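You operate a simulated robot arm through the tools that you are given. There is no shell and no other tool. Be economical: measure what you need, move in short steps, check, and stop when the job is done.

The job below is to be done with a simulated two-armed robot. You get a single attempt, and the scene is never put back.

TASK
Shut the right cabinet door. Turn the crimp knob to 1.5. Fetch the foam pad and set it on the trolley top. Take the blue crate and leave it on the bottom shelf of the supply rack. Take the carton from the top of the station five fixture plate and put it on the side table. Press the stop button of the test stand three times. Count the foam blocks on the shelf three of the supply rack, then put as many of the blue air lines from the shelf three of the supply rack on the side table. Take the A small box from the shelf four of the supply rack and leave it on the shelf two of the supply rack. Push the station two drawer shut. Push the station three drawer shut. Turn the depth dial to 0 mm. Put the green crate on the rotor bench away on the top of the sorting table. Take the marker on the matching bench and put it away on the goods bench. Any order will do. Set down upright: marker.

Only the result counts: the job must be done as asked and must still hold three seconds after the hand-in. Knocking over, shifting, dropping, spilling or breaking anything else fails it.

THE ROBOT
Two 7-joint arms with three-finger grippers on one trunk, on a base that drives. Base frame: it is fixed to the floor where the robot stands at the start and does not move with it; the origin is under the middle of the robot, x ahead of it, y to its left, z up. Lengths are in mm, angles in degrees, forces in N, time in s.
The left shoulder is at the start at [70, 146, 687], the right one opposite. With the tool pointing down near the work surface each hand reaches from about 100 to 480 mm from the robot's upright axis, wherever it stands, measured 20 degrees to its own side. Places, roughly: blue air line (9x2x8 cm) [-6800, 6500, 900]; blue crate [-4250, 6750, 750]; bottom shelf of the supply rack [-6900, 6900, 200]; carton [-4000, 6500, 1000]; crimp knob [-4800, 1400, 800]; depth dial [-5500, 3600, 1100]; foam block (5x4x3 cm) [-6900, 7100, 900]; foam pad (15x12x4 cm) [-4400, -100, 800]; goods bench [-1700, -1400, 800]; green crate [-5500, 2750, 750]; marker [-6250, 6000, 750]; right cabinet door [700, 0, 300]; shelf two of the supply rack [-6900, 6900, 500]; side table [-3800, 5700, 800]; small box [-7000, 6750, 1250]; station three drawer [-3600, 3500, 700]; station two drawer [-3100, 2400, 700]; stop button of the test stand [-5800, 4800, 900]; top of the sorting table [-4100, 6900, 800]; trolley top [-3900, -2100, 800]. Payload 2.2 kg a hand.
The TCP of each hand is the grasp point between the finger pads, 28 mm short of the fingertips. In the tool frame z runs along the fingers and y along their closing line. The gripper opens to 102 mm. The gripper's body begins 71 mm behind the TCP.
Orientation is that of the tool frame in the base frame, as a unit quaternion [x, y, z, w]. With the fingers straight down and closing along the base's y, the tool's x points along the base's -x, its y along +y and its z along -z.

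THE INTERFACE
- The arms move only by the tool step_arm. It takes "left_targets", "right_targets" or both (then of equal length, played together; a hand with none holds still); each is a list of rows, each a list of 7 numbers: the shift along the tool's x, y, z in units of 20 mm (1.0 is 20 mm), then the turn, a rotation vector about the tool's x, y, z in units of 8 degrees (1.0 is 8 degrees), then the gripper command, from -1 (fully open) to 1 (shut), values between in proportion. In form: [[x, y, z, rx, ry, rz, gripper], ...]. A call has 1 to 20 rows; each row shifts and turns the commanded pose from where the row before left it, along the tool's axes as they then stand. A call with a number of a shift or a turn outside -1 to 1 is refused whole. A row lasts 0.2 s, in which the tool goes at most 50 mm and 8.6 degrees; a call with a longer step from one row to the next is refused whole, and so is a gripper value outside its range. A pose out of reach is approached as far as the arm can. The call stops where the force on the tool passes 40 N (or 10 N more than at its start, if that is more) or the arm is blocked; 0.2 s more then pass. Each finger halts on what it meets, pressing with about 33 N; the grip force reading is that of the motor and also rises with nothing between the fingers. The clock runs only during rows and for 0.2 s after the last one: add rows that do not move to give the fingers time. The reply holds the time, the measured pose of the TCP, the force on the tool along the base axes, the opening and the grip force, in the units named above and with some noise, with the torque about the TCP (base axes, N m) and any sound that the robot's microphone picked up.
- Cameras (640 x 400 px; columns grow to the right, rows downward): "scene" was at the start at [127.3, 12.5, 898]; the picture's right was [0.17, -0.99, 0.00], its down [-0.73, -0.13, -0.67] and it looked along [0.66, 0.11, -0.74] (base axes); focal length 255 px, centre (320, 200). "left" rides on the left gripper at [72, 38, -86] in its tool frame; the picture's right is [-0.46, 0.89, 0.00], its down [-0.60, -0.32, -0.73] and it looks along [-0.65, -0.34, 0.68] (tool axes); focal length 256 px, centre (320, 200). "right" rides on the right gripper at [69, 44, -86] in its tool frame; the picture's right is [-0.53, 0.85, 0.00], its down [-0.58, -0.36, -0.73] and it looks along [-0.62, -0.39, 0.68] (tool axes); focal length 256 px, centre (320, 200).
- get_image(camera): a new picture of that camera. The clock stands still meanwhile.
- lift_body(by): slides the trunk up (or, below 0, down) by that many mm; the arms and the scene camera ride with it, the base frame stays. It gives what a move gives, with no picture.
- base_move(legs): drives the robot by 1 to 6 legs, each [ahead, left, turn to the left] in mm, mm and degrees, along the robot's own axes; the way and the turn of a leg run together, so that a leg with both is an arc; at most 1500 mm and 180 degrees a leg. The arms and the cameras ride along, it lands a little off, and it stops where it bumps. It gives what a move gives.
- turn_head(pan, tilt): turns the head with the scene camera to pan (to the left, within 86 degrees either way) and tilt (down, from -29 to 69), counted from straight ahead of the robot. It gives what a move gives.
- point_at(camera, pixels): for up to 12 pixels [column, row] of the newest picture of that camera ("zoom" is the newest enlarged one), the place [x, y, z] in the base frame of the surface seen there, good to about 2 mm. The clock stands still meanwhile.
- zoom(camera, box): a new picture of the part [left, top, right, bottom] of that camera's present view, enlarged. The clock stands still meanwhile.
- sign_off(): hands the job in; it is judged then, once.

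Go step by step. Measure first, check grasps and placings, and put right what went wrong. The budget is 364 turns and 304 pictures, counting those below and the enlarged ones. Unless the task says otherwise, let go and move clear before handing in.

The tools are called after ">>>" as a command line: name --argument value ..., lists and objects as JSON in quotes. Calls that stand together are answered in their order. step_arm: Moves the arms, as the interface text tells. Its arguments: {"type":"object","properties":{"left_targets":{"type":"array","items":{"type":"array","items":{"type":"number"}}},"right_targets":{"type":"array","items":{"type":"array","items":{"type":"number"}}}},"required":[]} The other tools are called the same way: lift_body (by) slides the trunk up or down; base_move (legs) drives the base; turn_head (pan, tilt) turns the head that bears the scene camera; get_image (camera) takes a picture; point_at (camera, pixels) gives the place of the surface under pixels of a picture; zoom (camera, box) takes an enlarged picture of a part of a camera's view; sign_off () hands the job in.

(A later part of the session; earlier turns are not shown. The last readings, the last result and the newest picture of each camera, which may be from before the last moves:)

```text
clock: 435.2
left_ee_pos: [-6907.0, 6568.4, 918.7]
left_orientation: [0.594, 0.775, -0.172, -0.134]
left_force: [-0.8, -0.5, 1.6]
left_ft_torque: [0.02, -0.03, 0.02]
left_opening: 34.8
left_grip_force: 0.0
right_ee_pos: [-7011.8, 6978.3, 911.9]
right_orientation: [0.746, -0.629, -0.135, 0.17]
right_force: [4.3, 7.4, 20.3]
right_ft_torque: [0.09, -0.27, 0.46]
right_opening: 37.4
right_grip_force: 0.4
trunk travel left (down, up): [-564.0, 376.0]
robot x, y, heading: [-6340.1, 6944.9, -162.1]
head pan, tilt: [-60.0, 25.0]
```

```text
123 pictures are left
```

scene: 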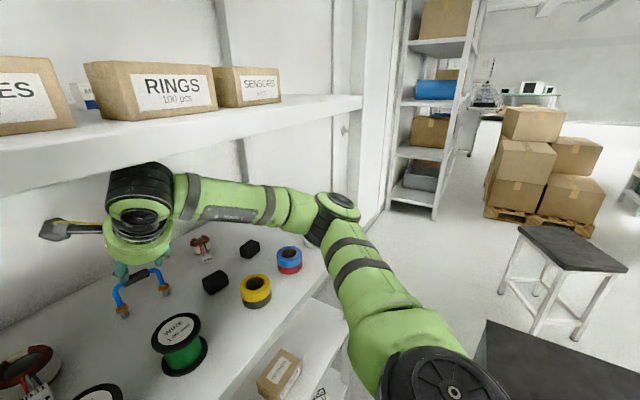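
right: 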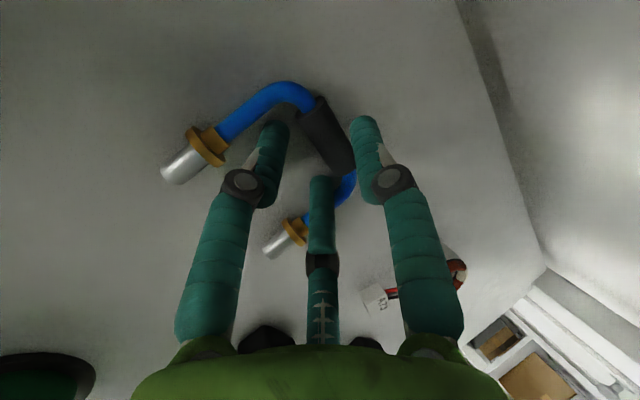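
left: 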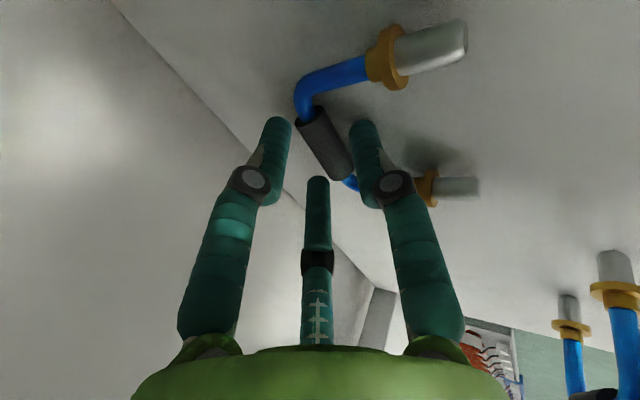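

Both sleeves lie between the jaws. Closing both hands.

>>> step_arm --left_targets '[[0, 0.05, 0.12, 0, 0, 0, 0.6], [0, 0.05, 0.12, 0, 0, 0, 1], [0, 0, 0, 0, 0, 0, 1], [0, 0, 0, 0, 0, 0, 1]]' --right_targets '[[0, 0, -0.08, 0, 0, 0, 0.6], [0, 0, 0, 0, 0, 0, 1], [0, 0, 0, 0, 0, 0, 1], [0, 0, 0, 0, 0, 0, 1]]'

>>> get_image --camera "left"

>>> get_image --camera "right"

```text
clock: 436.2
left_ee_pos: [-6908.9, 6568.7, 917.6]
left_orientation: [0.594, 0.774, -0.174, -0.136]
left_force: [-0.5, 0.4, 26.1]
left_ft_torque: [0.18, 0.29, 0.04]
left_opening: 23.0
left_grip_force: 32.9
right_ee_pos: [-7010.1, 6978.8, 912.4]
right_orientation: [0.746, -0.63, -0.136, 0.169]
right_force: [-1.7, -2.1, 7.1]
right_ft_torque: [-0.26, 0.15, -0.02]
right_opening: 24.0
right_grip_force: 32.7
trunk travel left (down, up): [-564.0, 376.0]
robot x, y, heading: [-6342.2, 6944.9, -162.1]
head pan, tilt: [-60.0, 25.0]
```

```text
122 pictures are left
```

left: 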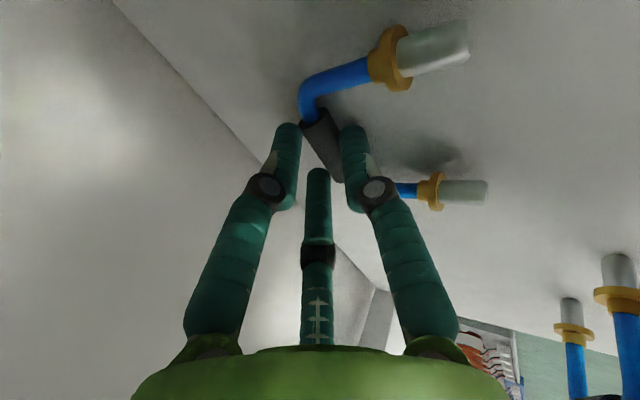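

```text
121 pictures are left
```

right: 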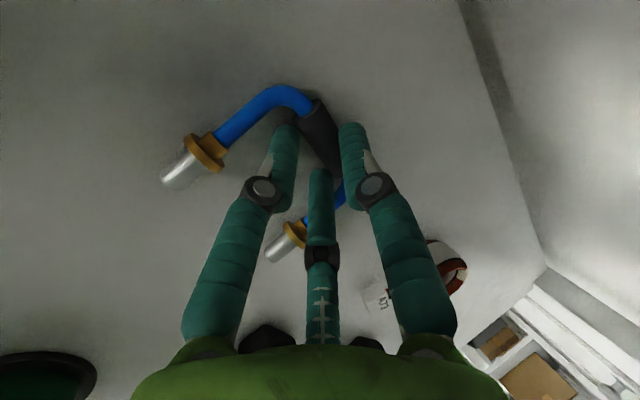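

>>> step_arm --left_targets '[[0, -0.21, -0.45, 0, 0, 0, 1], [0, -0.21, -0.45, 0, 0, 0, 1], [0, -0.21, -0.45, 0, 0, 0, 1], [0, 0, 0, 0, 0, 0, 1]]' --right_targets '[[0, 0.21, -0.45, 0, 0, 0, 1], [0, 0.21, -0.45, 0, 0, 0, 1], [0, 0.21, -0.45, 0, 0, 0, 1], [0, 0, 0, 0, 0, 0, 1]]'

>>> get_image --camera "left"

>>> get_image --camera "right"

```text
clock: 437.2
left_ee_pos: [-6912.2, 6566.5, 938.9]
left_orientation: [0.594, 0.775, -0.17, -0.131]
left_force: [-0.1, -0.4, -0.1]
left_ft_torque: [-0.03, 0.02, 0.02]
left_opening: 22.6
left_grip_force: 32.8
right_ee_pos: [-7016.3, 6977.5, 940.8]
right_orientation: [0.746, -0.63, -0.135, 0.166]
right_force: [0.5, 0.7, -0.8]
right_ft_torque: [0.02, 0.02, -0.01]
right_opening: 23.6
right_grip_force: 32.8
trunk travel left (down, up): [-564.0, 376.0]
robot x, y, heading: [-6339.4, 6942.9, -161.8]
head pan, tilt: [-60.0, 25.0]
```

```text
120 pictures are left
```

left: 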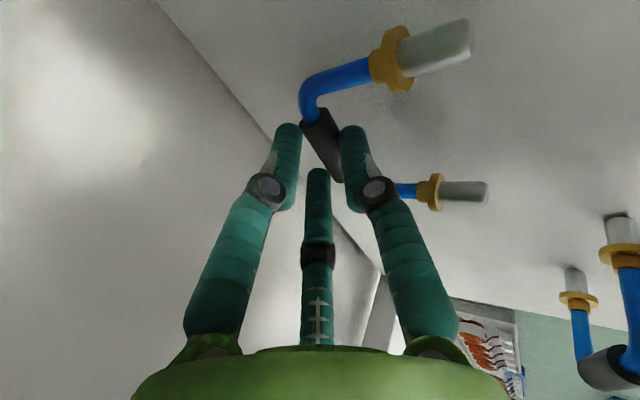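

```text
119 pictures are left
```

right: 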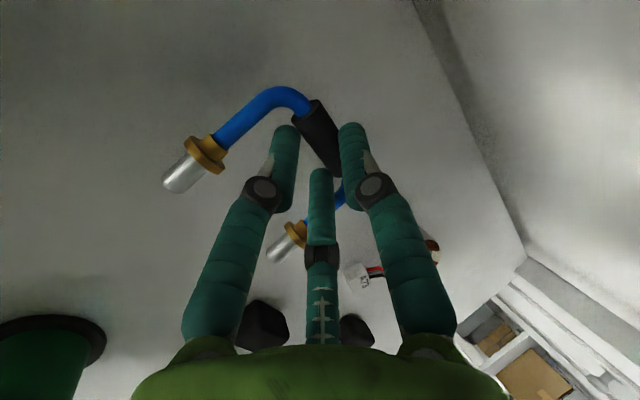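

Both lines are held (legs pointing back). To exit above the spools I'll lift, tilt more (50°), and raise the trunk before backing out.

>>> step_arm --left_targets '[[0, -0.21, -0.45, 0, 0, 0, 1], [0, -0.21, -0.45, 0, 0, 0, 1], [0, 0, 0, 0.78, 0, 0, 1], [0, 0, 0, 0.78, 0, 0, 1], [0, 0, 0, 0.78, 0, 0, 1], [0, 0, 0, 0.78, 0, 0, 1]]' --right_targets '[[0, 0.21, -0.45, 0, 0, 0, 1], [0, 0.21, -0.45, 0, 0, 0, 1], [0, 0, 0, -0.78, 0, 0, 1], [0, 0, 0, -0.78, 0, 0, 1], [0, 0, 0, -0.78, 0, 0, 1], [0, 0, 0, -0.78, 0, 0, 1]]'

>>> lift_body --by 52

>>> turn_head --pan 0 --tilt 35

>>> get_image --camera "scene"

```text
clock: 438.6
left_ee_pos: [-6912.8, 6566.9, 959.5]
left_orientation: [0.551, 0.72, -0.334, -0.258]
left_force: [-0.1, 0.5, -0.1]
left_ft_torque: [-0.02, -0.01, 0.02]
left_opening: 22.4
left_grip_force: 33.2
right_ee_pos: [-7014.9, 6979.4, 960.4]
right_orientation: [0.692, -0.585, -0.27, 0.326]
right_force: [-0.2, 0.1, -0.2]
right_ft_torque: [0.05, -0.02, -0.01]
right_opening: 23.0
right_grip_force: 33.0
trunk travel left (down, up): [-564.0, 376.0]
robot x, y, heading: [-6339.2, 6948.0, -161.9]
head pan, tilt: [-60.0, 25.0]
```

```text
clock: 439.5
left_ee_pos: [-6913.3, 6566.3, 1010.4]
left_orientation: [0.552, 0.72, -0.333, -0.257]
left_force: [-1.4, -1.3, 0.2]
left_ft_torque: [-0.02, 0.06, 0.01]
left_opening: 18.5
left_grip_force: 28.5
right_ee_pos: [-7015.7, 6978.7, 1012.9]
right_orientation: [0.692, -0.587, -0.269, 0.324]
right_force: [-0.8, -0.1, -0.2]
right_ft_torque: [0.0, -0.02, 0.02]
right_opening: 22.7
right_grip_force: 33.1
trunk travel left (down, up): [-616.0, 324.0]
robot x, y, heading: [-6338.5, 6944.3, -161.8]
head pan, tilt: [-60.0, 25.0]
```

```text
clock: 440.8
left_ee_pos: [-6911.0, 6567.4, 1010.4]
left_orientation: [0.552, 0.72, -0.334, -0.257]
left_force: [-0.4, 0.7, 0.2]
left_ft_torque: [-0.01, 0.02, -0.03]
left_opening: 2.3
left_grip_force: 31.4
right_ee_pos: [-7015.3, 6977.4, 1012.6]
right_orientation: [0.692, -0.587, -0.267, 0.326]
right_force: [0.0, -0.3, 0.2]
right_ft_torque: [0.0, 0.0, -0.02]
right_opening: 23.0
right_grip_force: 33.2
trunk travel left (down, up): [-616.0, 324.0]
robot x, y, heading: [-6338.1, 6946.4, -161.7]
head pan, tilt: [0.0, 35.0]
```

```text
118 pictures are left
```

scene: 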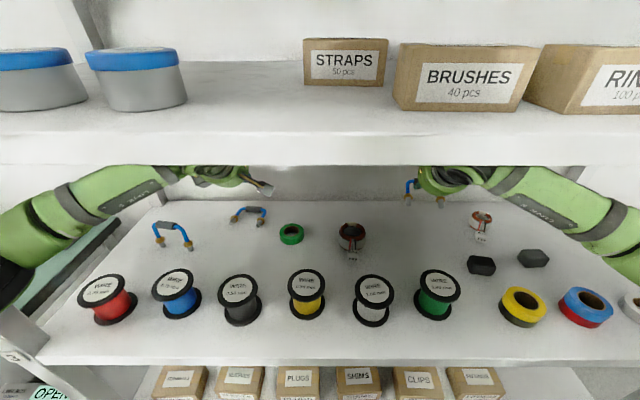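

The left line slipped out and lies on the shelf again around (250,212). I'll measure it.

>>> zoom --camera "scene" --box '[210, 180, 310, 245]'

>>> get_image --camera "left"

```text
6.15 times, centred on (260, 212) of scene
```

zoom: 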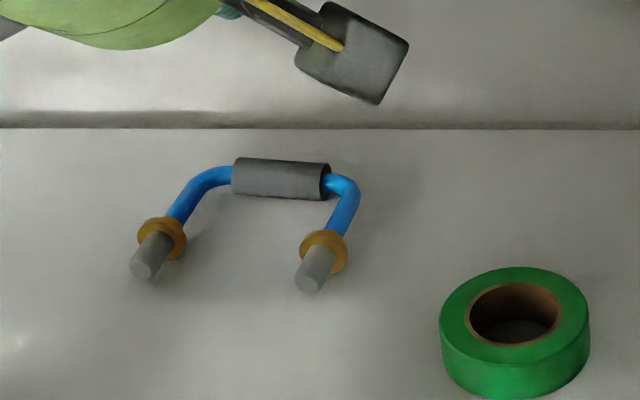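

```text
116 pictures are left
```

left: 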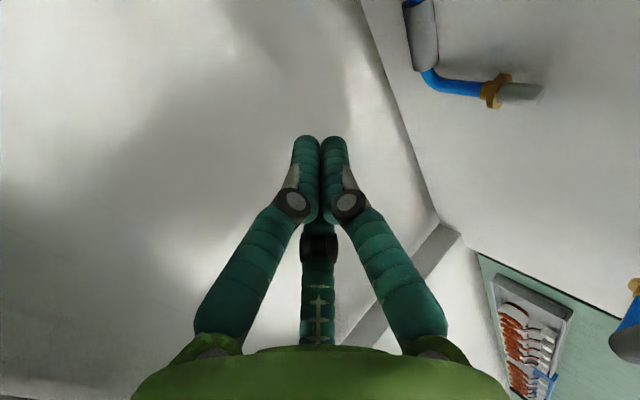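

>>> point_at --camera "zoom" --pixels '[[280, 180], [240, 175], [322, 178], [280, 162], [280, 196], [145, 262], [312, 275], [160, 230], [200, 120], [345, 190]]'

```text
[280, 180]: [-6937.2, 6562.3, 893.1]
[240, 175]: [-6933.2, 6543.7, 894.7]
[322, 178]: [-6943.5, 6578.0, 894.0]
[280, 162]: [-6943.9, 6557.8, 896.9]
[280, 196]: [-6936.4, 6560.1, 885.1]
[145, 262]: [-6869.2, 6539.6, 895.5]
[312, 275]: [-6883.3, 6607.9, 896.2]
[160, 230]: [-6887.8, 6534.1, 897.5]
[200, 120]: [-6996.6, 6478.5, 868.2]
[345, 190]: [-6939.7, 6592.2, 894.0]
```

I'll back out with the line held by the right hand, keeping the left hand clear.

>>> base_move --legs '[[-150, 0, 0]]'

>>> get_image --camera "scene"

```text
clock: 442.2
left_ee_pos: [-6772.2, 6613.1, 1009.6]
left_orientation: [0.552, 0.72, -0.334, -0.255]
left_force: [0.2, -0.2, 0.6]
left_ft_torque: [0.01, -0.01, -0.02]
left_opening: 2.1
left_grip_force: 31.1
right_ee_pos: [-6874.5, 7024.4, 1011.2]
right_orientation: [0.692, -0.587, -0.268, 0.324]
right_force: [0.1, -0.3, -0.7]
right_ft_torque: [0.04, 0.01, 0.01]
right_opening: 22.6
right_grip_force: 33.1
trunk travel left (down, up): [-616.0, 324.0]
robot x, y, heading: [-6198.7, 6989.2, -161.8]
head pan, tilt: [0.0, 35.0]
```

```text
115 pictures are left
```

scene: 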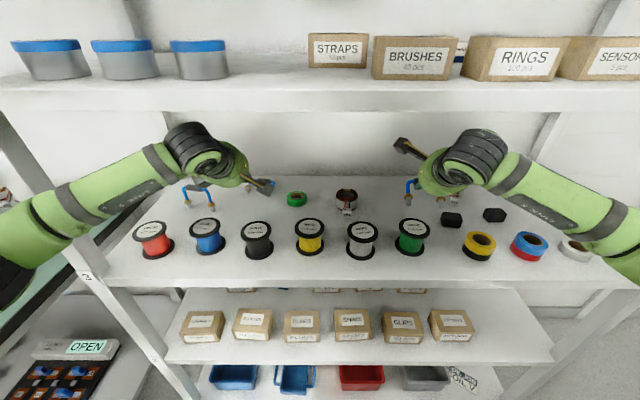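

>>> base_move --legs '[[-380, 0, 0]]'

>>> get_image --camera "scene"

>>> get_image --camera "right"

```text
clock: 444.6
left_ee_pos: [-6403.8, 6730.7, 1010.6]
left_orientation: [0.55, 0.722, -0.334, -0.255]
left_force: [-1.6, -0.9, 0.2]
left_ft_torque: [0.01, -0.01, 0.01]
left_opening: 1.9
left_grip_force: 31.8
right_ee_pos: [-6509.3, 7141.0, 1010.3]
right_orientation: [0.695, -0.583, -0.268, 0.325]
right_force: [0.3, -0.5, -0.4]
right_ft_torque: [0.04, -0.01, -0.02]
right_opening: 22.4
right_grip_force: 33.0
trunk travel left (down, up): [-616.0, 324.0]
robot x, y, heading: [-5833.0, 7111.3, -161.8]
head pan, tilt: [0.0, 35.0]
```

```text
114 pictures are left
```

scene: 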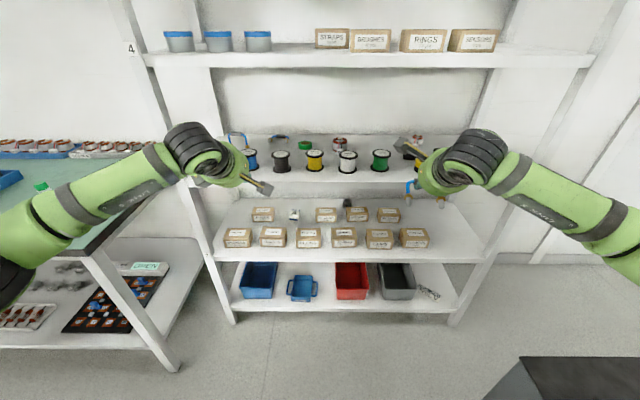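

```text
113 pictures are left
```

right: 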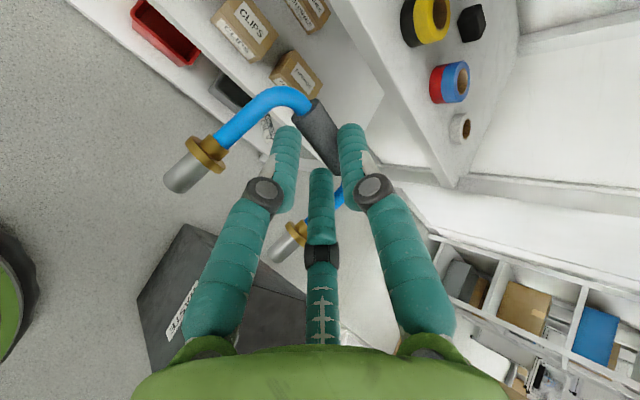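

>>> base_move --legs '[[-350, 0, 0], [0, 0, -178]]'

>>> turn_head --pan -20 --tilt 25

>>> get_image --camera "scene"

```text
clock: 454.0
left_ee_pos: [-4969.6, 7659.3, 1010.9]
left_orientation: [0.748, -0.513, 0.24, -0.346]
left_force: [-1.0, -0.4, -0.7]
left_ft_torque: [0.0, 0.01, 0.0]
left_opening: 2.3
left_grip_force: 31.5
right_ee_pos: [-4824.5, 7261.6, 1010.9]
right_orientation: [0.55, 0.721, 0.338, 0.251]
right_force: [-0.1, -0.3, 1.0]
right_ft_torque: [0.0, 0.0, 0.01]
right_opening: 2.0
right_grip_force: 31.0
trunk travel left (down, up): [-616.0, 324.0]
robot x, y, heading: [-5497.0, 7224.3, 24.2]
head pan, tilt: [0.0, 35.0]
```

```text
clock: 454.9
left_ee_pos: [-4969.3, 7660.2, 1010.6]
left_orientation: [0.748, -0.514, 0.238, -0.345]
left_force: [0.2, 0.3, -0.1]
left_ft_torque: [0.0, 0.01, 0.03]
left_opening: 2.0
left_grip_force: 31.4
right_ee_pos: [-4823.9, 7261.8, 1011.5]
right_orientation: [0.55, 0.722, 0.338, 0.251]
right_force: [0.2, -1.0, -0.9]
right_ft_torque: [0.0, -0.02, 0.01]
right_opening: 2.1
right_grip_force: 31.4
trunk travel left (down, up): [-616.0, 324.0]
robot x, y, heading: [-5500.9, 7226.7, 24.1]
head pan, tilt: [-20.0, 25.0]
```

```text
112 pictures are left
```

scene: 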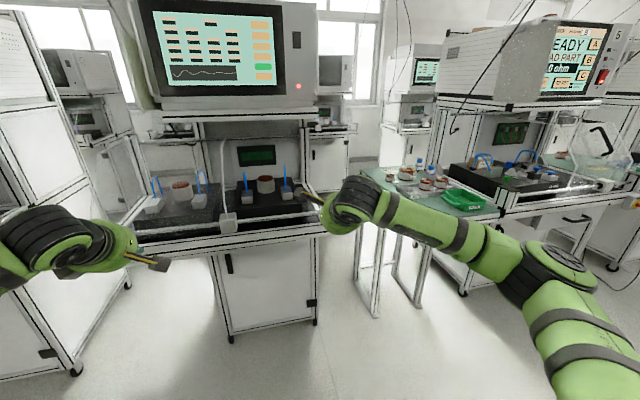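

The right hand is empty now — the line slipped out on the way. I'll look for it on the floor.

>>> turn_head --pan -40 --tilt 60

>>> get_image --camera "scene"

>>> turn_head --pan 30 --tilt 60

>>> get_image --camera "scene"

```text
clock: 455.9
left_ee_pos: [-4968.2, 7659.1, 1011.5]
left_orientation: [0.747, -0.514, 0.239, -0.347]
left_force: [0.8, -0.4, 0.0]
left_ft_torque: [0.03, 0.03, 0.0]
left_opening: 1.8
left_grip_force: 31.2
right_ee_pos: [-4824.2, 7261.1, 1011.1]
right_orientation: [0.55, 0.721, 0.337, 0.252]
right_force: [0.5, 0.3, 0.9]
right_ft_torque: [-0.02, 0.0, 0.03]
right_opening: 2.2
right_grip_force: 31.5
trunk travel left (down, up): [-616.0, 324.0]
robot x, y, heading: [-5497.2, 7222.8, 24.2]
head pan, tilt: [-40.0, 60.0]
```

```text
111 pictures are left
```

scene: 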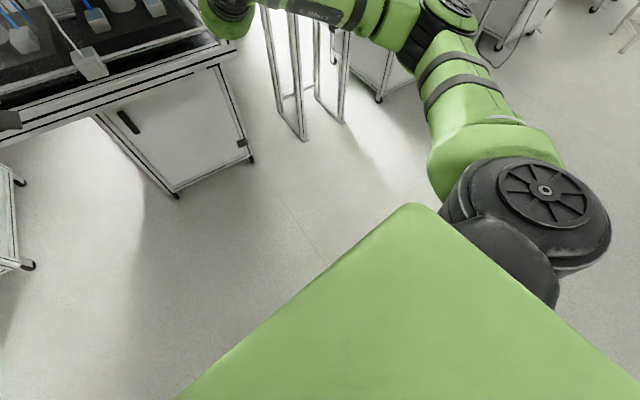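

```text
clock: 457.3
left_ee_pos: [-4968.2, 7658.8, 1010.5]
left_orientation: [0.748, -0.514, 0.239, -0.347]
left_force: [-0.2, 0.1, 1.0]
left_ft_torque: [0.02, 0.02, 0.01]
left_opening: 2.2
left_grip_force: 31.7
right_ee_pos: [-4824.8, 7261.3, 1010.4]
right_orientation: [0.551, 0.721, 0.337, 0.252]
right_force: [-0.1, 0.0, -0.1]
right_ft_torque: [0.01, 0.01, 0.02]
right_opening: 2.3
right_grip_force: 31.1
trunk travel left (down, up): [-616.0, 324.0]
robot x, y, heading: [-5501.5, 7223.7, 24.1]
head pan, tilt: [30.0, 60.0]
```

```text
110 pictures are left
```

scene: 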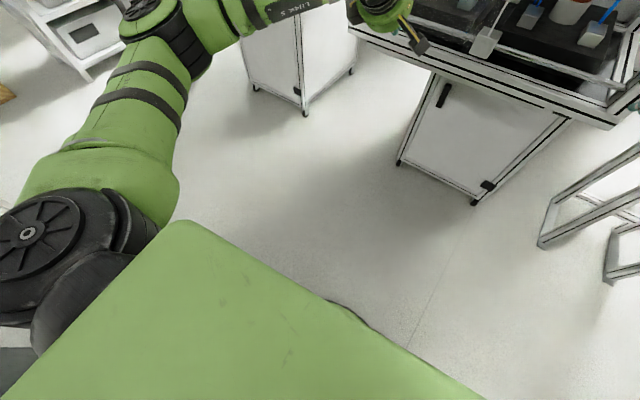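

>>> base_move --legs '[[0, 0, 85]]'

>>> turn_head --pan 20 --tilt 45

>>> get_image --camera "scene"

>>> turn_head --pan 80 --tilt 45

>>> get_image --camera "scene"

```text
clock: 461.3
left_ee_pos: [-5885.1, 7792.3, 1010.8]
left_orientation: [0.898, 0.125, -0.057, -0.417]
left_force: [0.9, 0.0, -0.5]
left_ft_torque: [0.01, 0.01, -0.01]
left_opening: 2.1
left_grip_force: 31.5
right_ee_pos: [-5476.0, 7899.8, 1011.3]
right_orientation: [-0.081, 0.903, 0.419, -0.043]
right_force: [-0.5, 0.4, 0.0]
right_ft_torque: [0.02, 0.02, -0.04]
right_opening: 2.1
right_grip_force: 31.9
trunk travel left (down, up): [-616.0, 324.0]
robot x, y, heading: [-5497.2, 7226.4, 108.7]
head pan, tilt: [30.0, 60.0]
```

```text
clock: 462.1
left_ee_pos: [-5885.8, 7791.4, 1010.6]
left_orientation: [0.899, 0.125, -0.057, -0.416]
left_force: [0.6, 0.2, 0.2]
left_ft_torque: [0.0, -0.02, 0.01]
left_opening: 2.2
left_grip_force: 31.3
right_ee_pos: [-5475.3, 7898.3, 1011.6]
right_orientation: [-0.08, 0.903, 0.419, -0.043]
right_force: [-0.8, 0.0, -0.4]
right_ft_torque: [0.01, -0.01, -0.03]
right_opening: 2.0
right_grip_force: 31.8
trunk travel left (down, up): [-616.0, 324.0]
robot x, y, heading: [-5499.6, 7226.4, 109.0]
head pan, tilt: [20.0, 45.0]
```

```text
109 pictures are left
```

scene: 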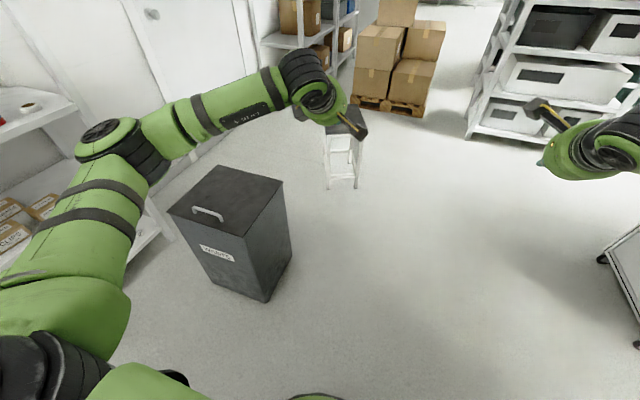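

```text
clock: 463.4
left_ee_pos: [-5885.0, 7790.8, 1010.4]
left_orientation: [0.898, 0.125, -0.057, -0.417]
left_force: [-0.3, -0.4, -0.5]
left_ft_torque: [0.0, -0.04, -0.02]
left_opening: 2.2
left_grip_force: 31.4
right_ee_pos: [-5475.6, 7900.1, 1011.3]
right_orientation: [-0.081, 0.903, 0.419, -0.042]
right_force: [-0.4, 0.1, -0.4]
right_ft_torque: [0.0, 0.04, -0.03]
right_opening: 2.3
right_grip_force: 31.8
trunk travel left (down, up): [-616.0, 324.0]
robot x, y, heading: [-5498.6, 7222.6, 108.7]
head pan, tilt: [80.0, 45.0]
```

```text
108 pictures are left
```

scene: 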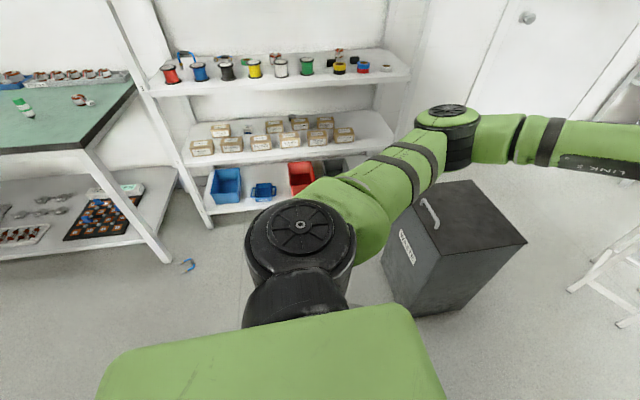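

The line lies on the floor at (188,265). Measuring it.

>>> zoom --camera "scene" --box '[160, 245, 220, 285]'

>>> point_at --camera "zoom" --pixels '[[300, 200], [360, 170], [260, 150], [240, 260], [300, 290], [350, 220], [320, 160], [200, 200]]'

```text
10.00 times, centred on (190, 265) of scene
```

zoom: 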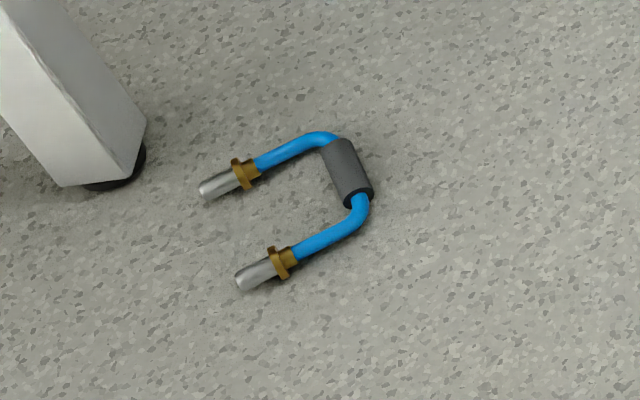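

```text
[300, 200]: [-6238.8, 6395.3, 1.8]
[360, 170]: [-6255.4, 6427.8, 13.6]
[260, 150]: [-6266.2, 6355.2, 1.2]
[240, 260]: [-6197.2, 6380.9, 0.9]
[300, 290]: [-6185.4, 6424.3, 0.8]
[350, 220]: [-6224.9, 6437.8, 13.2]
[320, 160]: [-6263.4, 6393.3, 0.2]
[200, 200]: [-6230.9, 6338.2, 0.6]
```

>>> step_arm --left_targets '[[0, 0, 0, -1, 0, 0, 0], [0, 0, 0, -1, 0, 0, 0], [0, 0, 0, -1, 0, 0, 0], [0, 0, 0, -1, 0, 0, 0], [0, 0, 0, -1, 0, 0, 0], [0, 0, 0, -1, 0, 0, 0], [0, 1, 0, -0.25, 0, 0, 0], [0, 1, 0, 0, 0, 0, 0], [0, 1, 0, 0, 0, 0, 0], [0, 1, 0, 0, 0, 0, 0], [0, 1, 0, 0, 0, 0, 0], [0, 1, 0, 0, 0, 0, 0], [0, 1, 0, 0, 0, 0, 0], [0, 1, 0, 0, 0, 0, 0], [0, 1, 0, 0, 0, 0, 0], [0, 1, 0, 0, 0, 0, 0]]' --right_targets '[[0, 0, 0, 1, 0, 0, 0], [0, 0, 0, 1, 0, 0, 0], [0, 0, 0, 1, 0, 0, 0], [0, 0, 0, 1, 0, 0, 0], [0, 0, 0, 1, 0, 0, 0], [0, 0, 0, 1, 0, 0, 0], [0, -1, 0, 0.25, 0, 0, 0], [0, -1, 0, 0, 0, 0, 0], [0, -1, 0, 0, 0, 0, 0], [0, -1, 0, 0, 0, 0, 0], [0, -1, 0, 0, 0, 0, 0], [0, -1, 0, 0, 0, 0, 0], [0, -1, 0, 0, 0, 0, 0], [0, -1, 0, 0, 0, 0, 0], [0, -1, 0, 0, 0, 0, 0], [0, 0, 0, 0, 0, 0, 0]]'

>>> base_move --legs '[[0, 0, 89], [0, 632, 0], [200, 0, 0]]'

>>> turn_head --pan 0 --tilt 50

>>> get_image --camera "scene"

```text
clock: 466.8
left_ee_pos: [-5831.1, 7576.7, 1006.1]
left_orientation: [0.991, 0.137, 0.002, 0.002]
left_force: [-0.2, 0.8, -0.3]
left_ft_torque: [0.02, -0.01, 0.03]
left_opening: 51.0
left_grip_force: 0.1
left hand out of reach, approached as far as the arm can: row 6
right_ee_pos: [-5443.2, 7721.8, 1012.8]
right_orientation: [-0.091, 0.996, -0.001, -0.005]
right_force: [-0.5, 0.1, 0.4]
right_ft_torque: [-0.01, 0.01, -0.02]
right_opening: 51.1
right_grip_force: 0.0
trunk travel left (down, up): [-616.0, 324.0]
robot x, y, heading: [-5499.3, 7227.8, 109.0]
head pan, tilt: [80.0, 45.0]
```

```text
clock: 475.3
left_ee_pos: [-5870.4, 6244.5, 1006.9]
left_orientation: [0.617, 0.787, 0.002, 0.0]
left_force: [-0.3, -0.6, -0.1]
left_ft_torque: [0.02, 0.0, 0.0]
left_opening: 51.1
left_grip_force: 0.0
right_ee_pos: [-6002.7, 6635.6, 1011.7]
right_orientation: [0.756, -0.654, 0.003, 0.003]
right_force: [-0.4, -1.1, -0.2]
right_ft_torque: [-0.01, 0.02, -0.02]
right_opening: 50.8
right_grip_force: 0.0
trunk travel left (down, up): [-616.0, 324.0]
robot x, y, heading: [-5505.8, 6562.6, -163.1]
head pan, tilt: [80.0, 45.0]
```

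```text
clock: 476.8
left_ee_pos: [-5871.1, 6242.5, 1007.1]
left_orientation: [0.618, 0.786, 0.002, 0.0]
left_force: [0.2, 0.1, -0.2]
left_ft_torque: [0.02, -0.03, -0.01]
left_opening: 51.0
left_grip_force: 0.1
right_ee_pos: [-6002.6, 6635.8, 1012.2]
right_orientation: [0.757, -0.654, 0.004, 0.001]
right_force: [0.2, -0.2, -0.4]
right_ft_torque: [0.01, 0.01, -0.02]
right_opening: 50.8
right_grip_force: 0.0
trunk travel left (down, up): [-616.0, 324.0]
robot x, y, heading: [-5506.8, 6564.2, -163.2]
head pan, tilt: [0.0, 50.0]
```

```text
106 pictures are left
```

scene: 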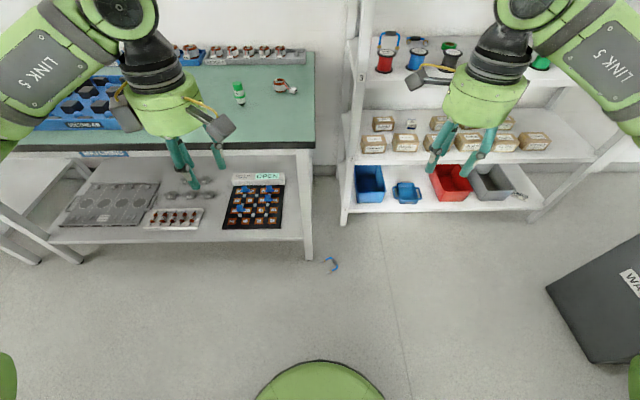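

>>> zoom --camera "scene" --box '[310, 250, 350, 280]'

>>> point_at --camera "zoom" --pixels '[[340, 160], [395, 175], [370, 165], [330, 185], [420, 200], [350, 230], [300, 200], [270, 200], [380, 260]]'

```text
13.33 times, centred on (330, 265) of scene
```

zoom: 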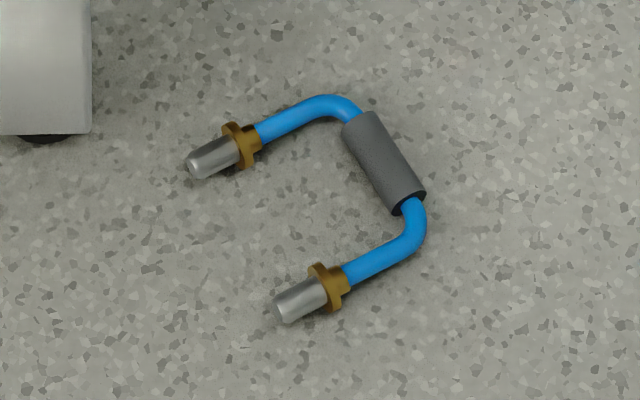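

```text
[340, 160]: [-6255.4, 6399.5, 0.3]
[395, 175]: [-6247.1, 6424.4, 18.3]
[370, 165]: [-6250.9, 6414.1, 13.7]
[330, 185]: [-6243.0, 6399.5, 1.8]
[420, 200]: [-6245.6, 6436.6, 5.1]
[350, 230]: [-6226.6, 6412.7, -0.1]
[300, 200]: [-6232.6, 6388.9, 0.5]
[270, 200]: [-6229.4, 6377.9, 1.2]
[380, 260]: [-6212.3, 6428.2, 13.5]
```

>>> point_at --camera "zoom" --pixels '[[362, 128], [403, 192], [383, 160], [330, 105], [412, 240], [345, 275], [255, 140], [220, 155], [300, 300]]'

```text
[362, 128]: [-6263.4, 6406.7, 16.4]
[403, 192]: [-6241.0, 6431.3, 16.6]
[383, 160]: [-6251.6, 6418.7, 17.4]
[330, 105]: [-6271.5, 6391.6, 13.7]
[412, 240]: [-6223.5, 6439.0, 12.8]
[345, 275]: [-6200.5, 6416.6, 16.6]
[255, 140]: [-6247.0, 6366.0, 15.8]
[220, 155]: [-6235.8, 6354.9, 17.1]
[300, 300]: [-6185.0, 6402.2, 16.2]
```

>>> step_arm --left_targets '[[0, 1, 0, 0, 0, 0, 0], [0, 1, 0, 0, 0, 0, 0], [0, 1, 0, 0, 0, 0, 0], [0, 1, 0, 0, 0, 0, 0], [0, 1, 0, 0, 0, 0, 0], [0, 1, 0, 0, 0, 0, 0], [0, 1, 0, 0, 0, 0, 0], [0, 1, 0, 0, 0, 0, 0]]' --right_targets '[[0, 0, 0, 0, 0, -1, 0], [0, 0, 0, 0, 0, -1, 0], [0, 0, 0, 0, 0, -1, 0], [0, 0, 0, 0, 0, -1, 0], [0, 0, 0, 0, 0, -1, 0], [0, 0, 0, 0, 0, -1, 0], [0, 0, 0, 0, 0, -0.34, 0], [0, 0, 0, 0, 0, 0, 0]]'

>>> base_move --legs '[[262, 0, 0]]'

>>> lift_body --by -400

>>> lift_body --by -212

>>> get_image --camera "scene"

```text
clock: 478.6
left_ee_pos: [-5714.1, 6280.2, 1007.9]
left_orientation: [0.618, 0.786, 0.002, 0.001]
left_force: [-0.5, -0.1, 0.1]
left_ft_torque: [0.01, 0.02, -0.07]
left_opening: 51.0
left_grip_force: 0.0
right_ee_pos: [-6001.7, 6635.4, 1012.2]
right_orientation: [0.964, -0.266, 0.003, 0.004]
right_force: [0.4, 0.1, -0.1]
right_ft_torque: [-0.02, 0.01, 0.02]
right_opening: 50.7
right_grip_force: 0.0
trunk travel left (down, up): [-616.0, 324.0]
robot x, y, heading: [-5507.1, 6560.5, -163.5]
head pan, tilt: [0.0, 50.0]
```

```text
clock: 480.5
left_ee_pos: [-5965.1, 6205.0, 1008.1]
left_orientation: [0.618, 0.786, 0.001, 0.0]
left_force: [-0.3, 0.3, -0.3]
left_ft_torque: [0.01, -0.01, 0.06]
left_opening: 50.8
left_grip_force: 0.0
right_ee_pos: [-6251.3, 6561.9, 1012.4]
right_orientation: [0.964, -0.267, 0.003, 0.004]
right_force: [0.3, -0.7, -0.7]
right_ft_torque: [-0.02, 0.04, -0.02]
right_opening: 50.9
right_grip_force: 0.0
trunk travel left (down, up): [-616.0, 324.0]
robot x, y, heading: [-5759.2, 6485.3, -163.3]
head pan, tilt: [0.0, 50.0]
```

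```text
clock: 484.3
left_ee_pos: [-5964.8, 6206.3, 606.5]
left_orientation: [0.618, 0.786, 0.002, 0.0]
left_force: [0.0, 0.4, 0.4]
left_ft_torque: [-0.01, -0.01, -0.02]
left_opening: 50.8
left_grip_force: 0.1
right_ee_pos: [-6251.8, 6561.7, 611.6]
right_orientation: [0.963, -0.268, 0.004, 0.004]
right_force: [0.7, 0.1, -0.5]
right_ft_torque: [0.01, 0.02, 0.0]
right_opening: 50.8
right_grip_force: 0.0
trunk travel left (down, up): [-216.0, 724.0]
robot x, y, heading: [-5759.1, 6484.7, -163.4]
head pan, tilt: [0.0, 50.0]
```

```text
clock: 486.6
left_ee_pos: [-5964.6, 6206.2, 395.4]
left_orientation: [0.619, 0.786, 0.001, 0.0]
left_force: [0.6, -0.2, 0.4]
left_ft_torque: [0.0, -0.01, 0.01]
left_opening: 51.0
left_grip_force: 0.0
right_ee_pos: [-6252.8, 6560.9, 400.1]
right_orientation: [0.963, -0.268, 0.004, 0.004]
right_force: [-0.6, 0.9, 0.4]
right_ft_torque: [-0.01, 0.03, 0.0]
right_opening: 51.0
right_grip_force: 0.1
trunk travel left (down, up): [-4.0, 936.0]
robot x, y, heading: [-5756.1, 6481.4, -163.4]
head pan, tilt: [0.0, 50.0]
```

```text
104 pictures are left
```

scene: 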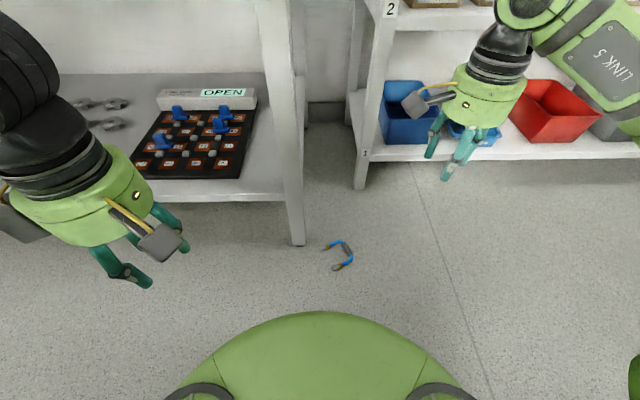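

>>> step_arm --right_targets '[[0, 0, 0, 0, 0, -1, 0], [0, 0, 0, 0, 0, -1, 0], [0, 0, 0, 0, 0, -1, 0], [0, 0, 0, 0, 0, -1, 0], [0, 0, 0, 0, 0, -1, 0], [0, 0, 0, 0, 0, -1, 0], [0, 0, 0, 0, 0, -1, 0], [0, 0, 0, 0, 0, -1, 0], [0, 0, 0, 0, 0, -1, 0], [0, 0, 0, 0, 0, -0.85, 0], [-1, 0.92, 0, 0, 0, 0, 0], [-1, 0.92, 0, 0, 0, 0, 0], [-1, 0.92, 0, 0, 0, 0, 0], [-1, 0.92, 0, 0, 0, 0, 0], [-1, 0.92, 0, 0, 0, 0, 0], [-0.2, 0.2, 0, 0, 0, 0, 0]]'

>>> step_arm --right_targets '[[0, 0, 1, 0, 0, 0, 0], [0, 0, 1, 0, 0, 0, 0], [0, 0, 1, 0, 0, 0, 0], [0, 0, 1, 0, 0, 0, 0], [0, 0, 1, 0, 0, 0, 0], [0, 0, 1, 0, 0, 0, 0], [0, 0, 1, 0, 0, 0, 0], [0, 0, 1, 0, 0, 0, 0], [0, 0, 1, 0, 0, 0, 0], [0, 0, 1, 0, 0, 0, 0], [0, 0, 1, 0, 0, 0, 0], [0, 0, 1, 0, 0, 0, 0], [0, 0, 1, 0, 0, 0, 0], [0, 0, 1, 0, 0, 0, 0], [0, 0, 1, 0, 0, 0, 0]]'

>>> get_image --camera "right"

```text
clock: 490.0
left_ee_pos: [-5964.3, 6205.8, 393.7]
left_orientation: [0.619, 0.786, 0.002, 0.0]
left_force: [-0.1, -0.6, -0.3]
left_ft_torque: [-0.02, -0.05, 0.03]
left_opening: 51.4
left_grip_force: 0.1
right_ee_pos: [-6251.2, 6421.1, 400.9]
right_orientation: [0.914, 0.405, 0.0, 0.005]
right_force: [-0.3, -0.5, 0.0]
right_ft_torque: [0.01, -0.02, -0.02]
right_opening: 50.8
right_grip_force: 0.0
trunk travel left (down, up): [-4.0, 936.0]
robot x, y, heading: [-5754.3, 6488.7, -163.4]
head pan, tilt: [0.0, 50.0]
```

```text
clock: 493.2
left_ee_pos: [-5964.5, 6206.4, 394.6]
left_orientation: [0.618, 0.786, 0.002, 0.0]
left_force: [-0.3, -0.3, 0.9]
left_ft_torque: [0.01, -0.02, 0.0]
left_opening: 51.0
left_grip_force: 0.1
right_ee_pos: [-6248.7, 6416.2, 101.3]
right_orientation: [0.914, 0.405, 0.0, 0.004]
right_force: [1.1, 1.0, 0.2]
right_ft_torque: [-0.02, 0.04, 0.0]
right_opening: 50.9
right_grip_force: 0.0
trunk travel left (down, up): [-4.0, 936.0]
robot x, y, heading: [-5755.6, 6489.1, -163.4]
head pan, tilt: [0.0, 50.0]
```

```text
103 pictures are left
```

right: 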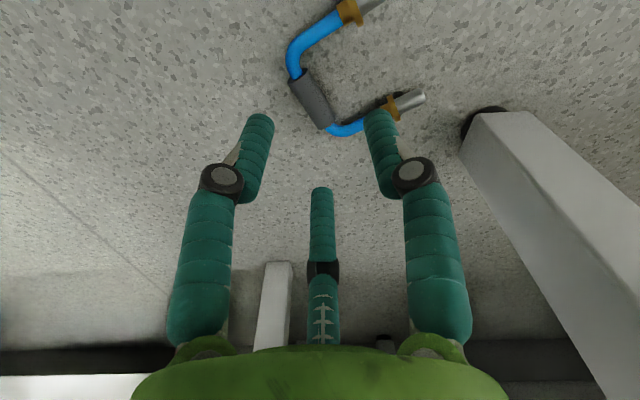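

>>> point_at --camera "right" --pixels '[[311, 99], [298, 80], [326, 122], [305, 103], [318, 95]]'

```text
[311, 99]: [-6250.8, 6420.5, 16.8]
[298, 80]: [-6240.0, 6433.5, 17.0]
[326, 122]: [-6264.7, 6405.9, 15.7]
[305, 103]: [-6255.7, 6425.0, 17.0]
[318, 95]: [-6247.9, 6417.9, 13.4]
```

>>> step_arm --right_targets '[[0, -0.45, 0.9, 0, 0, 0, 0], [0, 0, 0.9, 0, 0, 0, 0], [0, 0, 0.9, 0, 0, 0, 0], [0, 0, 0.7, 0, 0, 0, 0], [0, 0, 0.1, 0, 0, 0, 0]]'

>>> get_image --camera "right"

```text
clock: 494.4
left_ee_pos: [-5965.0, 6205.5, 396.4]
left_orientation: [0.618, 0.786, 0.002, 0.001]
left_force: [-0.2, -0.4, -0.1]
left_ft_torque: [0.02, -0.04, 0.0]
left_opening: 51.1
left_grip_force: 0.0
right_ee_pos: [-6254.7, 6420.8, 32.0]
right_orientation: [0.914, 0.406, 0.001, 0.004]
right_force: [-0.4, 0.3, 0.7]
right_ft_torque: [-0.02, -0.01, 0.04]
right_opening: 51.0
right_grip_force: 0.0
trunk travel left (down, up): [-4.0, 936.0]
robot x, y, heading: [-5756.4, 6485.7, -163.4]
head pan, tilt: [0.0, 50.0]
```

```text
102 pictures are left
```

right: 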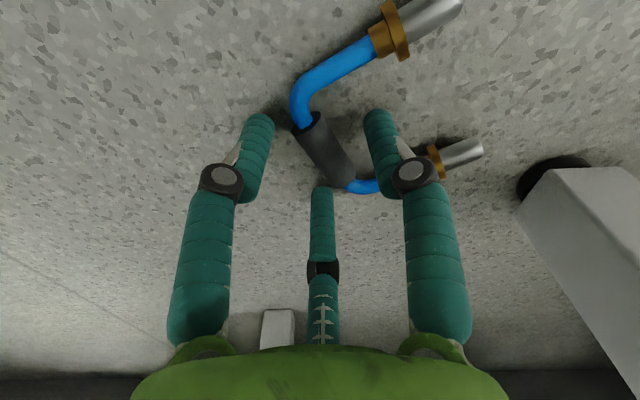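

>>> step_arm --right_targets '[[0, 0, 0.12, 0, 0, 0, 0], [0, 0, 0, 0, 0, 0, 0.5], [0, 0, 0, 0, 0, 0, 1], [0, 0, 0, 0, 0, 0, 1], [0, 0, -0.5, 0, 0, 0, 1], [0, 0, -0.5, 0, 0, 0, 1], [0, 0, -0.5, 0, 0, 0, 1], [0, 0, -0.5, 0, 0, 0, 1]]'

>>> get_image --camera "right"

```text
clock: 496.2
left_ee_pos: [-5965.4, 6207.0, 394.6]
left_orientation: [0.618, 0.786, 0.001, 0.0]
left_force: [-0.4, -0.4, 1.2]
left_ft_torque: [0.03, 0.03, 0.0]
left_opening: 51.2
left_grip_force: 0.1
right_ee_pos: [-6255.2, 6422.1, 69.0]
right_orientation: [0.914, 0.405, 0.0, 0.004]
right_force: [0.4, -0.2, -0.1]
right_ft_torque: [0.0, -0.01, 0.0]
right_opening: 22.2
right_grip_force: 32.4
trunk travel left (down, up): [-4.0, 936.0]
robot x, y, heading: [-5755.9, 6487.4, -163.3]
head pan, tilt: [0.0, 50.0]
```

```text
101 pictures are left
```

right: 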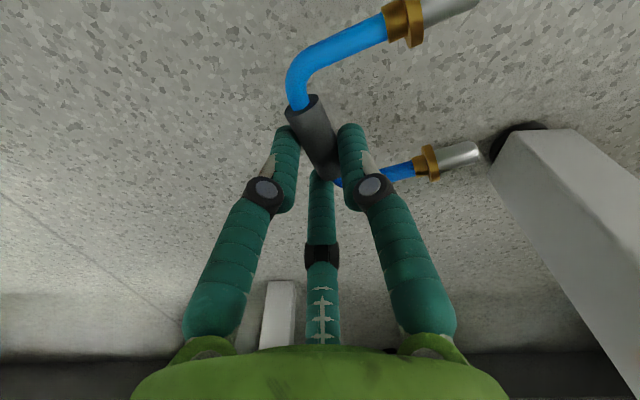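

>>> step_arm --right_targets '[[0, 0, -0.7, 0, 0, 0, 1], [0, 0, -0.8, 0, 0, 0, 1], [0, 0, -0.8, 0, 0, 0, 1], [0, 0, -0.8, 0, 0, 0, 1], [0, 0, -0.8, 0, 0, 0, 1], [0, 0, -0.8, 0, 0, 0, 1], [0, 0, -0.8, 0, 0, 0, 1], [0, 0, -0.8, 0, 0, 0, 1], [0, 0, -0.8, 0, 0, 0, 1], [0, 0, -0.8, 0, 0, 0, 1], [0, 0, -0.8, 0, 0, 0, 1], [0, 0, -0.8, 0, 0, 0, 1], [0, 0, -0.8, 0, 0, 0, 1], [0, 0, -0.8, 0, 0, 0, 1], [0, 0, -0.8, 0, 0, 0, 1]]'

>>> lift_body --by 350

>>> base_move --legs '[[-300, 0, 0]]'

>>> get_image --camera "right"

```text
clock: 499.4
left_ee_pos: [-5965.4, 6205.7, 394.7]
left_orientation: [0.618, 0.786, 0.002, 0.0]
left_force: [0.0, 0.1, 0.5]
left_ft_torque: [0.0, 0.01, -0.01]
left_opening: 51.2
left_grip_force: 0.0
right_ee_pos: [-6257.3, 6424.7, 306.3]
right_orientation: [0.914, 0.405, -0.001, 0.005]
right_force: [-0.4, 0.5, 0.1]
right_ft_torque: [0.02, 0.02, 0.03]
right_opening: 21.8
right_grip_force: 33.1
trunk travel left (down, up): [-4.0, 936.0]
robot x, y, heading: [-5757.1, 6482.4, -163.5]
head pan, tilt: [0.0, 50.0]
```

```text
clock: 502.8
left_ee_pos: [-5965.2, 6205.2, 744.7]
left_orientation: [0.618, 0.786, 0.003, 0.0]
left_force: [0.1, 0.3, -0.3]
left_ft_torque: [-0.01, -0.05, 0.02]
left_opening: 51.2
left_grip_force: 0.0
right_ee_pos: [-6258.0, 6424.3, 656.1]
right_orientation: [0.914, 0.405, -0.001, 0.005]
right_force: [-0.8, 0.0, -1.0]
right_ft_torque: [0.01, 0.04, 0.01]
right_opening: 21.8
right_grip_force: 32.8
trunk travel left (down, up): [-354.0, 586.0]
robot x, y, heading: [-5758.1, 6485.1, -163.3]
head pan, tilt: [0.0, 50.0]
```

```text
clock: 504.8
left_ee_pos: [-5679.2, 6291.8, 745.7]
left_orientation: [0.618, 0.786, 0.002, 0.001]
left_force: [-1.1, 0.6, -0.2]
left_ft_torque: [0.0, 0.04, 0.0]
left_opening: 51.1
left_grip_force: 0.1
right_ee_pos: [-5971.0, 6508.1, 657.1]
right_orientation: [0.914, 0.407, 0.0, 0.005]
right_force: [-0.3, -0.2, 0.3]
right_ft_torque: [0.0, 0.01, -0.04]
right_opening: 21.7
right_grip_force: 32.8
trunk travel left (down, up): [-354.0, 586.0]
robot x, y, heading: [-5472.4, 6572.5, -163.3]
head pan, tilt: [0.0, 50.0]
```

```text
100 pictures are left
```

right: 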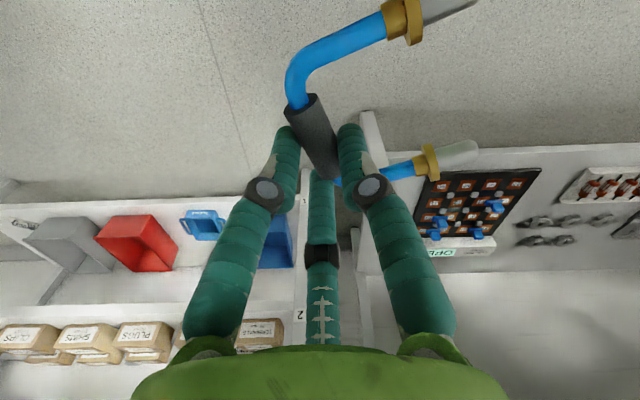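

>>> lift_body --by 330

>>> base_move --legs '[[0, 900, 90], [480, -532, 92]]'

>>> turn_head --pan 0 --tilt 30

>>> get_image --camera "scene"

```text
clock: 508.1
left_ee_pos: [-5678.0, 6292.1, 1074.3]
left_orientation: [0.618, 0.786, 0.002, 0.001]
left_force: [-0.2, 0.0, 0.2]
left_ft_torque: [0.02, 0.02, 0.01]
left_opening: 51.0
left_grip_force: 0.0
right_ee_pos: [-5971.6, 6509.7, 986.1]
right_orientation: [0.914, 0.406, 0.0, 0.005]
right_force: [0.1, -0.6, -1.1]
right_ft_torque: [0.01, -0.03, -0.01]
right_opening: 21.7
right_grip_force: 33.0
trunk travel left (down, up): [-684.0, 256.0]
robot x, y, heading: [-5469.9, 6575.0, -163.2]
head pan, tilt: [0.0, 50.0]
```

```text
clock: 516.7
left_ee_pos: [-4402.5, 5855.0, 1075.0]
left_orientation: [0.794, -0.607, -0.001, 0.002]
left_force: [0.0, 0.5, 0.1]
left_ft_torque: [0.01, 0.0, -0.01]
left_opening: 50.8
left_grip_force: 0.1
right_ee_pos: [-4103.9, 5644.4, 985.2]
right_orientation: [-0.419, 0.908, 0.005, -0.001]
right_force: [-0.2, 0.2, -0.4]
right_ft_torque: [0.03, -0.01, -0.01]
right_opening: 22.3
right_grip_force: 32.8
trunk travel left (down, up): [-684.0, 256.0]
robot x, y, heading: [-4604.4, 5566.6, 18.6]
head pan, tilt: [0.0, 50.0]
cut short: leg 1, 2
```

```text
clock: 517.5
left_ee_pos: [-4403.1, 5855.1, 1074.6]
left_orientation: [0.795, -0.607, 0.0, 0.001]
left_force: [-0.1, -0.4, -0.1]
left_ft_torque: [-0.02, -0.02, 0.03]
left_opening: 50.9
left_grip_force: 0.1
right_ee_pos: [-4104.5, 5645.9, 986.9]
right_orientation: [-0.419, 0.908, 0.004, 0.0]
right_force: [-0.2, 0.6, -0.8]
right_ft_torque: [0.0, 0.0, 0.0]
right_opening: 21.8
right_grip_force: 33.0
trunk travel left (down, up): [-684.0, 256.0]
robot x, y, heading: [-4602.3, 5567.1, 18.4]
head pan, tilt: [0.0, 30.0]
```

```text
99 pictures are left
```

scene: 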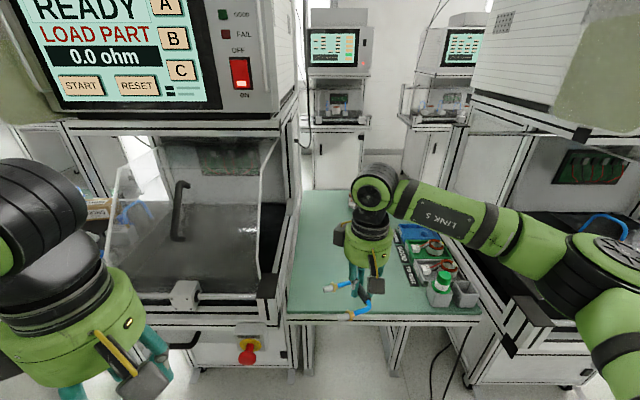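

Still held, and the hand hovers above the side table. Measuring the free table area.

>>> point_at --camera "scene" --pixels '[[320, 220], [310, 280], [292, 312], [478, 312], [400, 290], [420, 250], [380, 240], [440, 290], [330, 288], [365, 312]]'

>>> zoom --camera "scene" --box '[270, 180, 500, 340]'

```text
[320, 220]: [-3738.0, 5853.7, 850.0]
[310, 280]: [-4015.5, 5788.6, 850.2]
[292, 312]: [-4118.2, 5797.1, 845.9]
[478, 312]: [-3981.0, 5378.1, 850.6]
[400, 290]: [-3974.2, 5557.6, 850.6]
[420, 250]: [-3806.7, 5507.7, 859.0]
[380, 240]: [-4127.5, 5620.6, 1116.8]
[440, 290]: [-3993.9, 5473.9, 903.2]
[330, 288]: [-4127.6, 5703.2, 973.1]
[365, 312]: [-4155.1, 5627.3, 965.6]
```

```text
2.50 times, centred on (385, 260) of scene
```

zoom: 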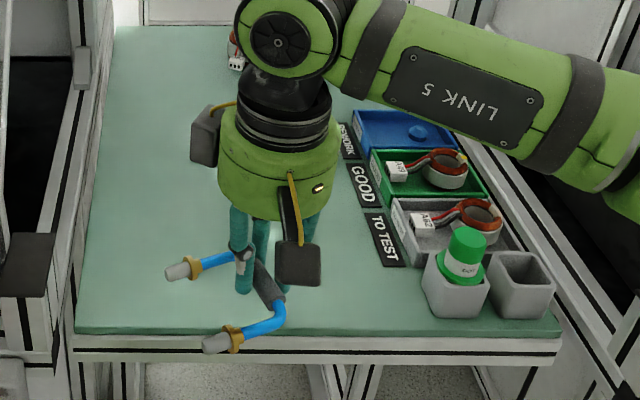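

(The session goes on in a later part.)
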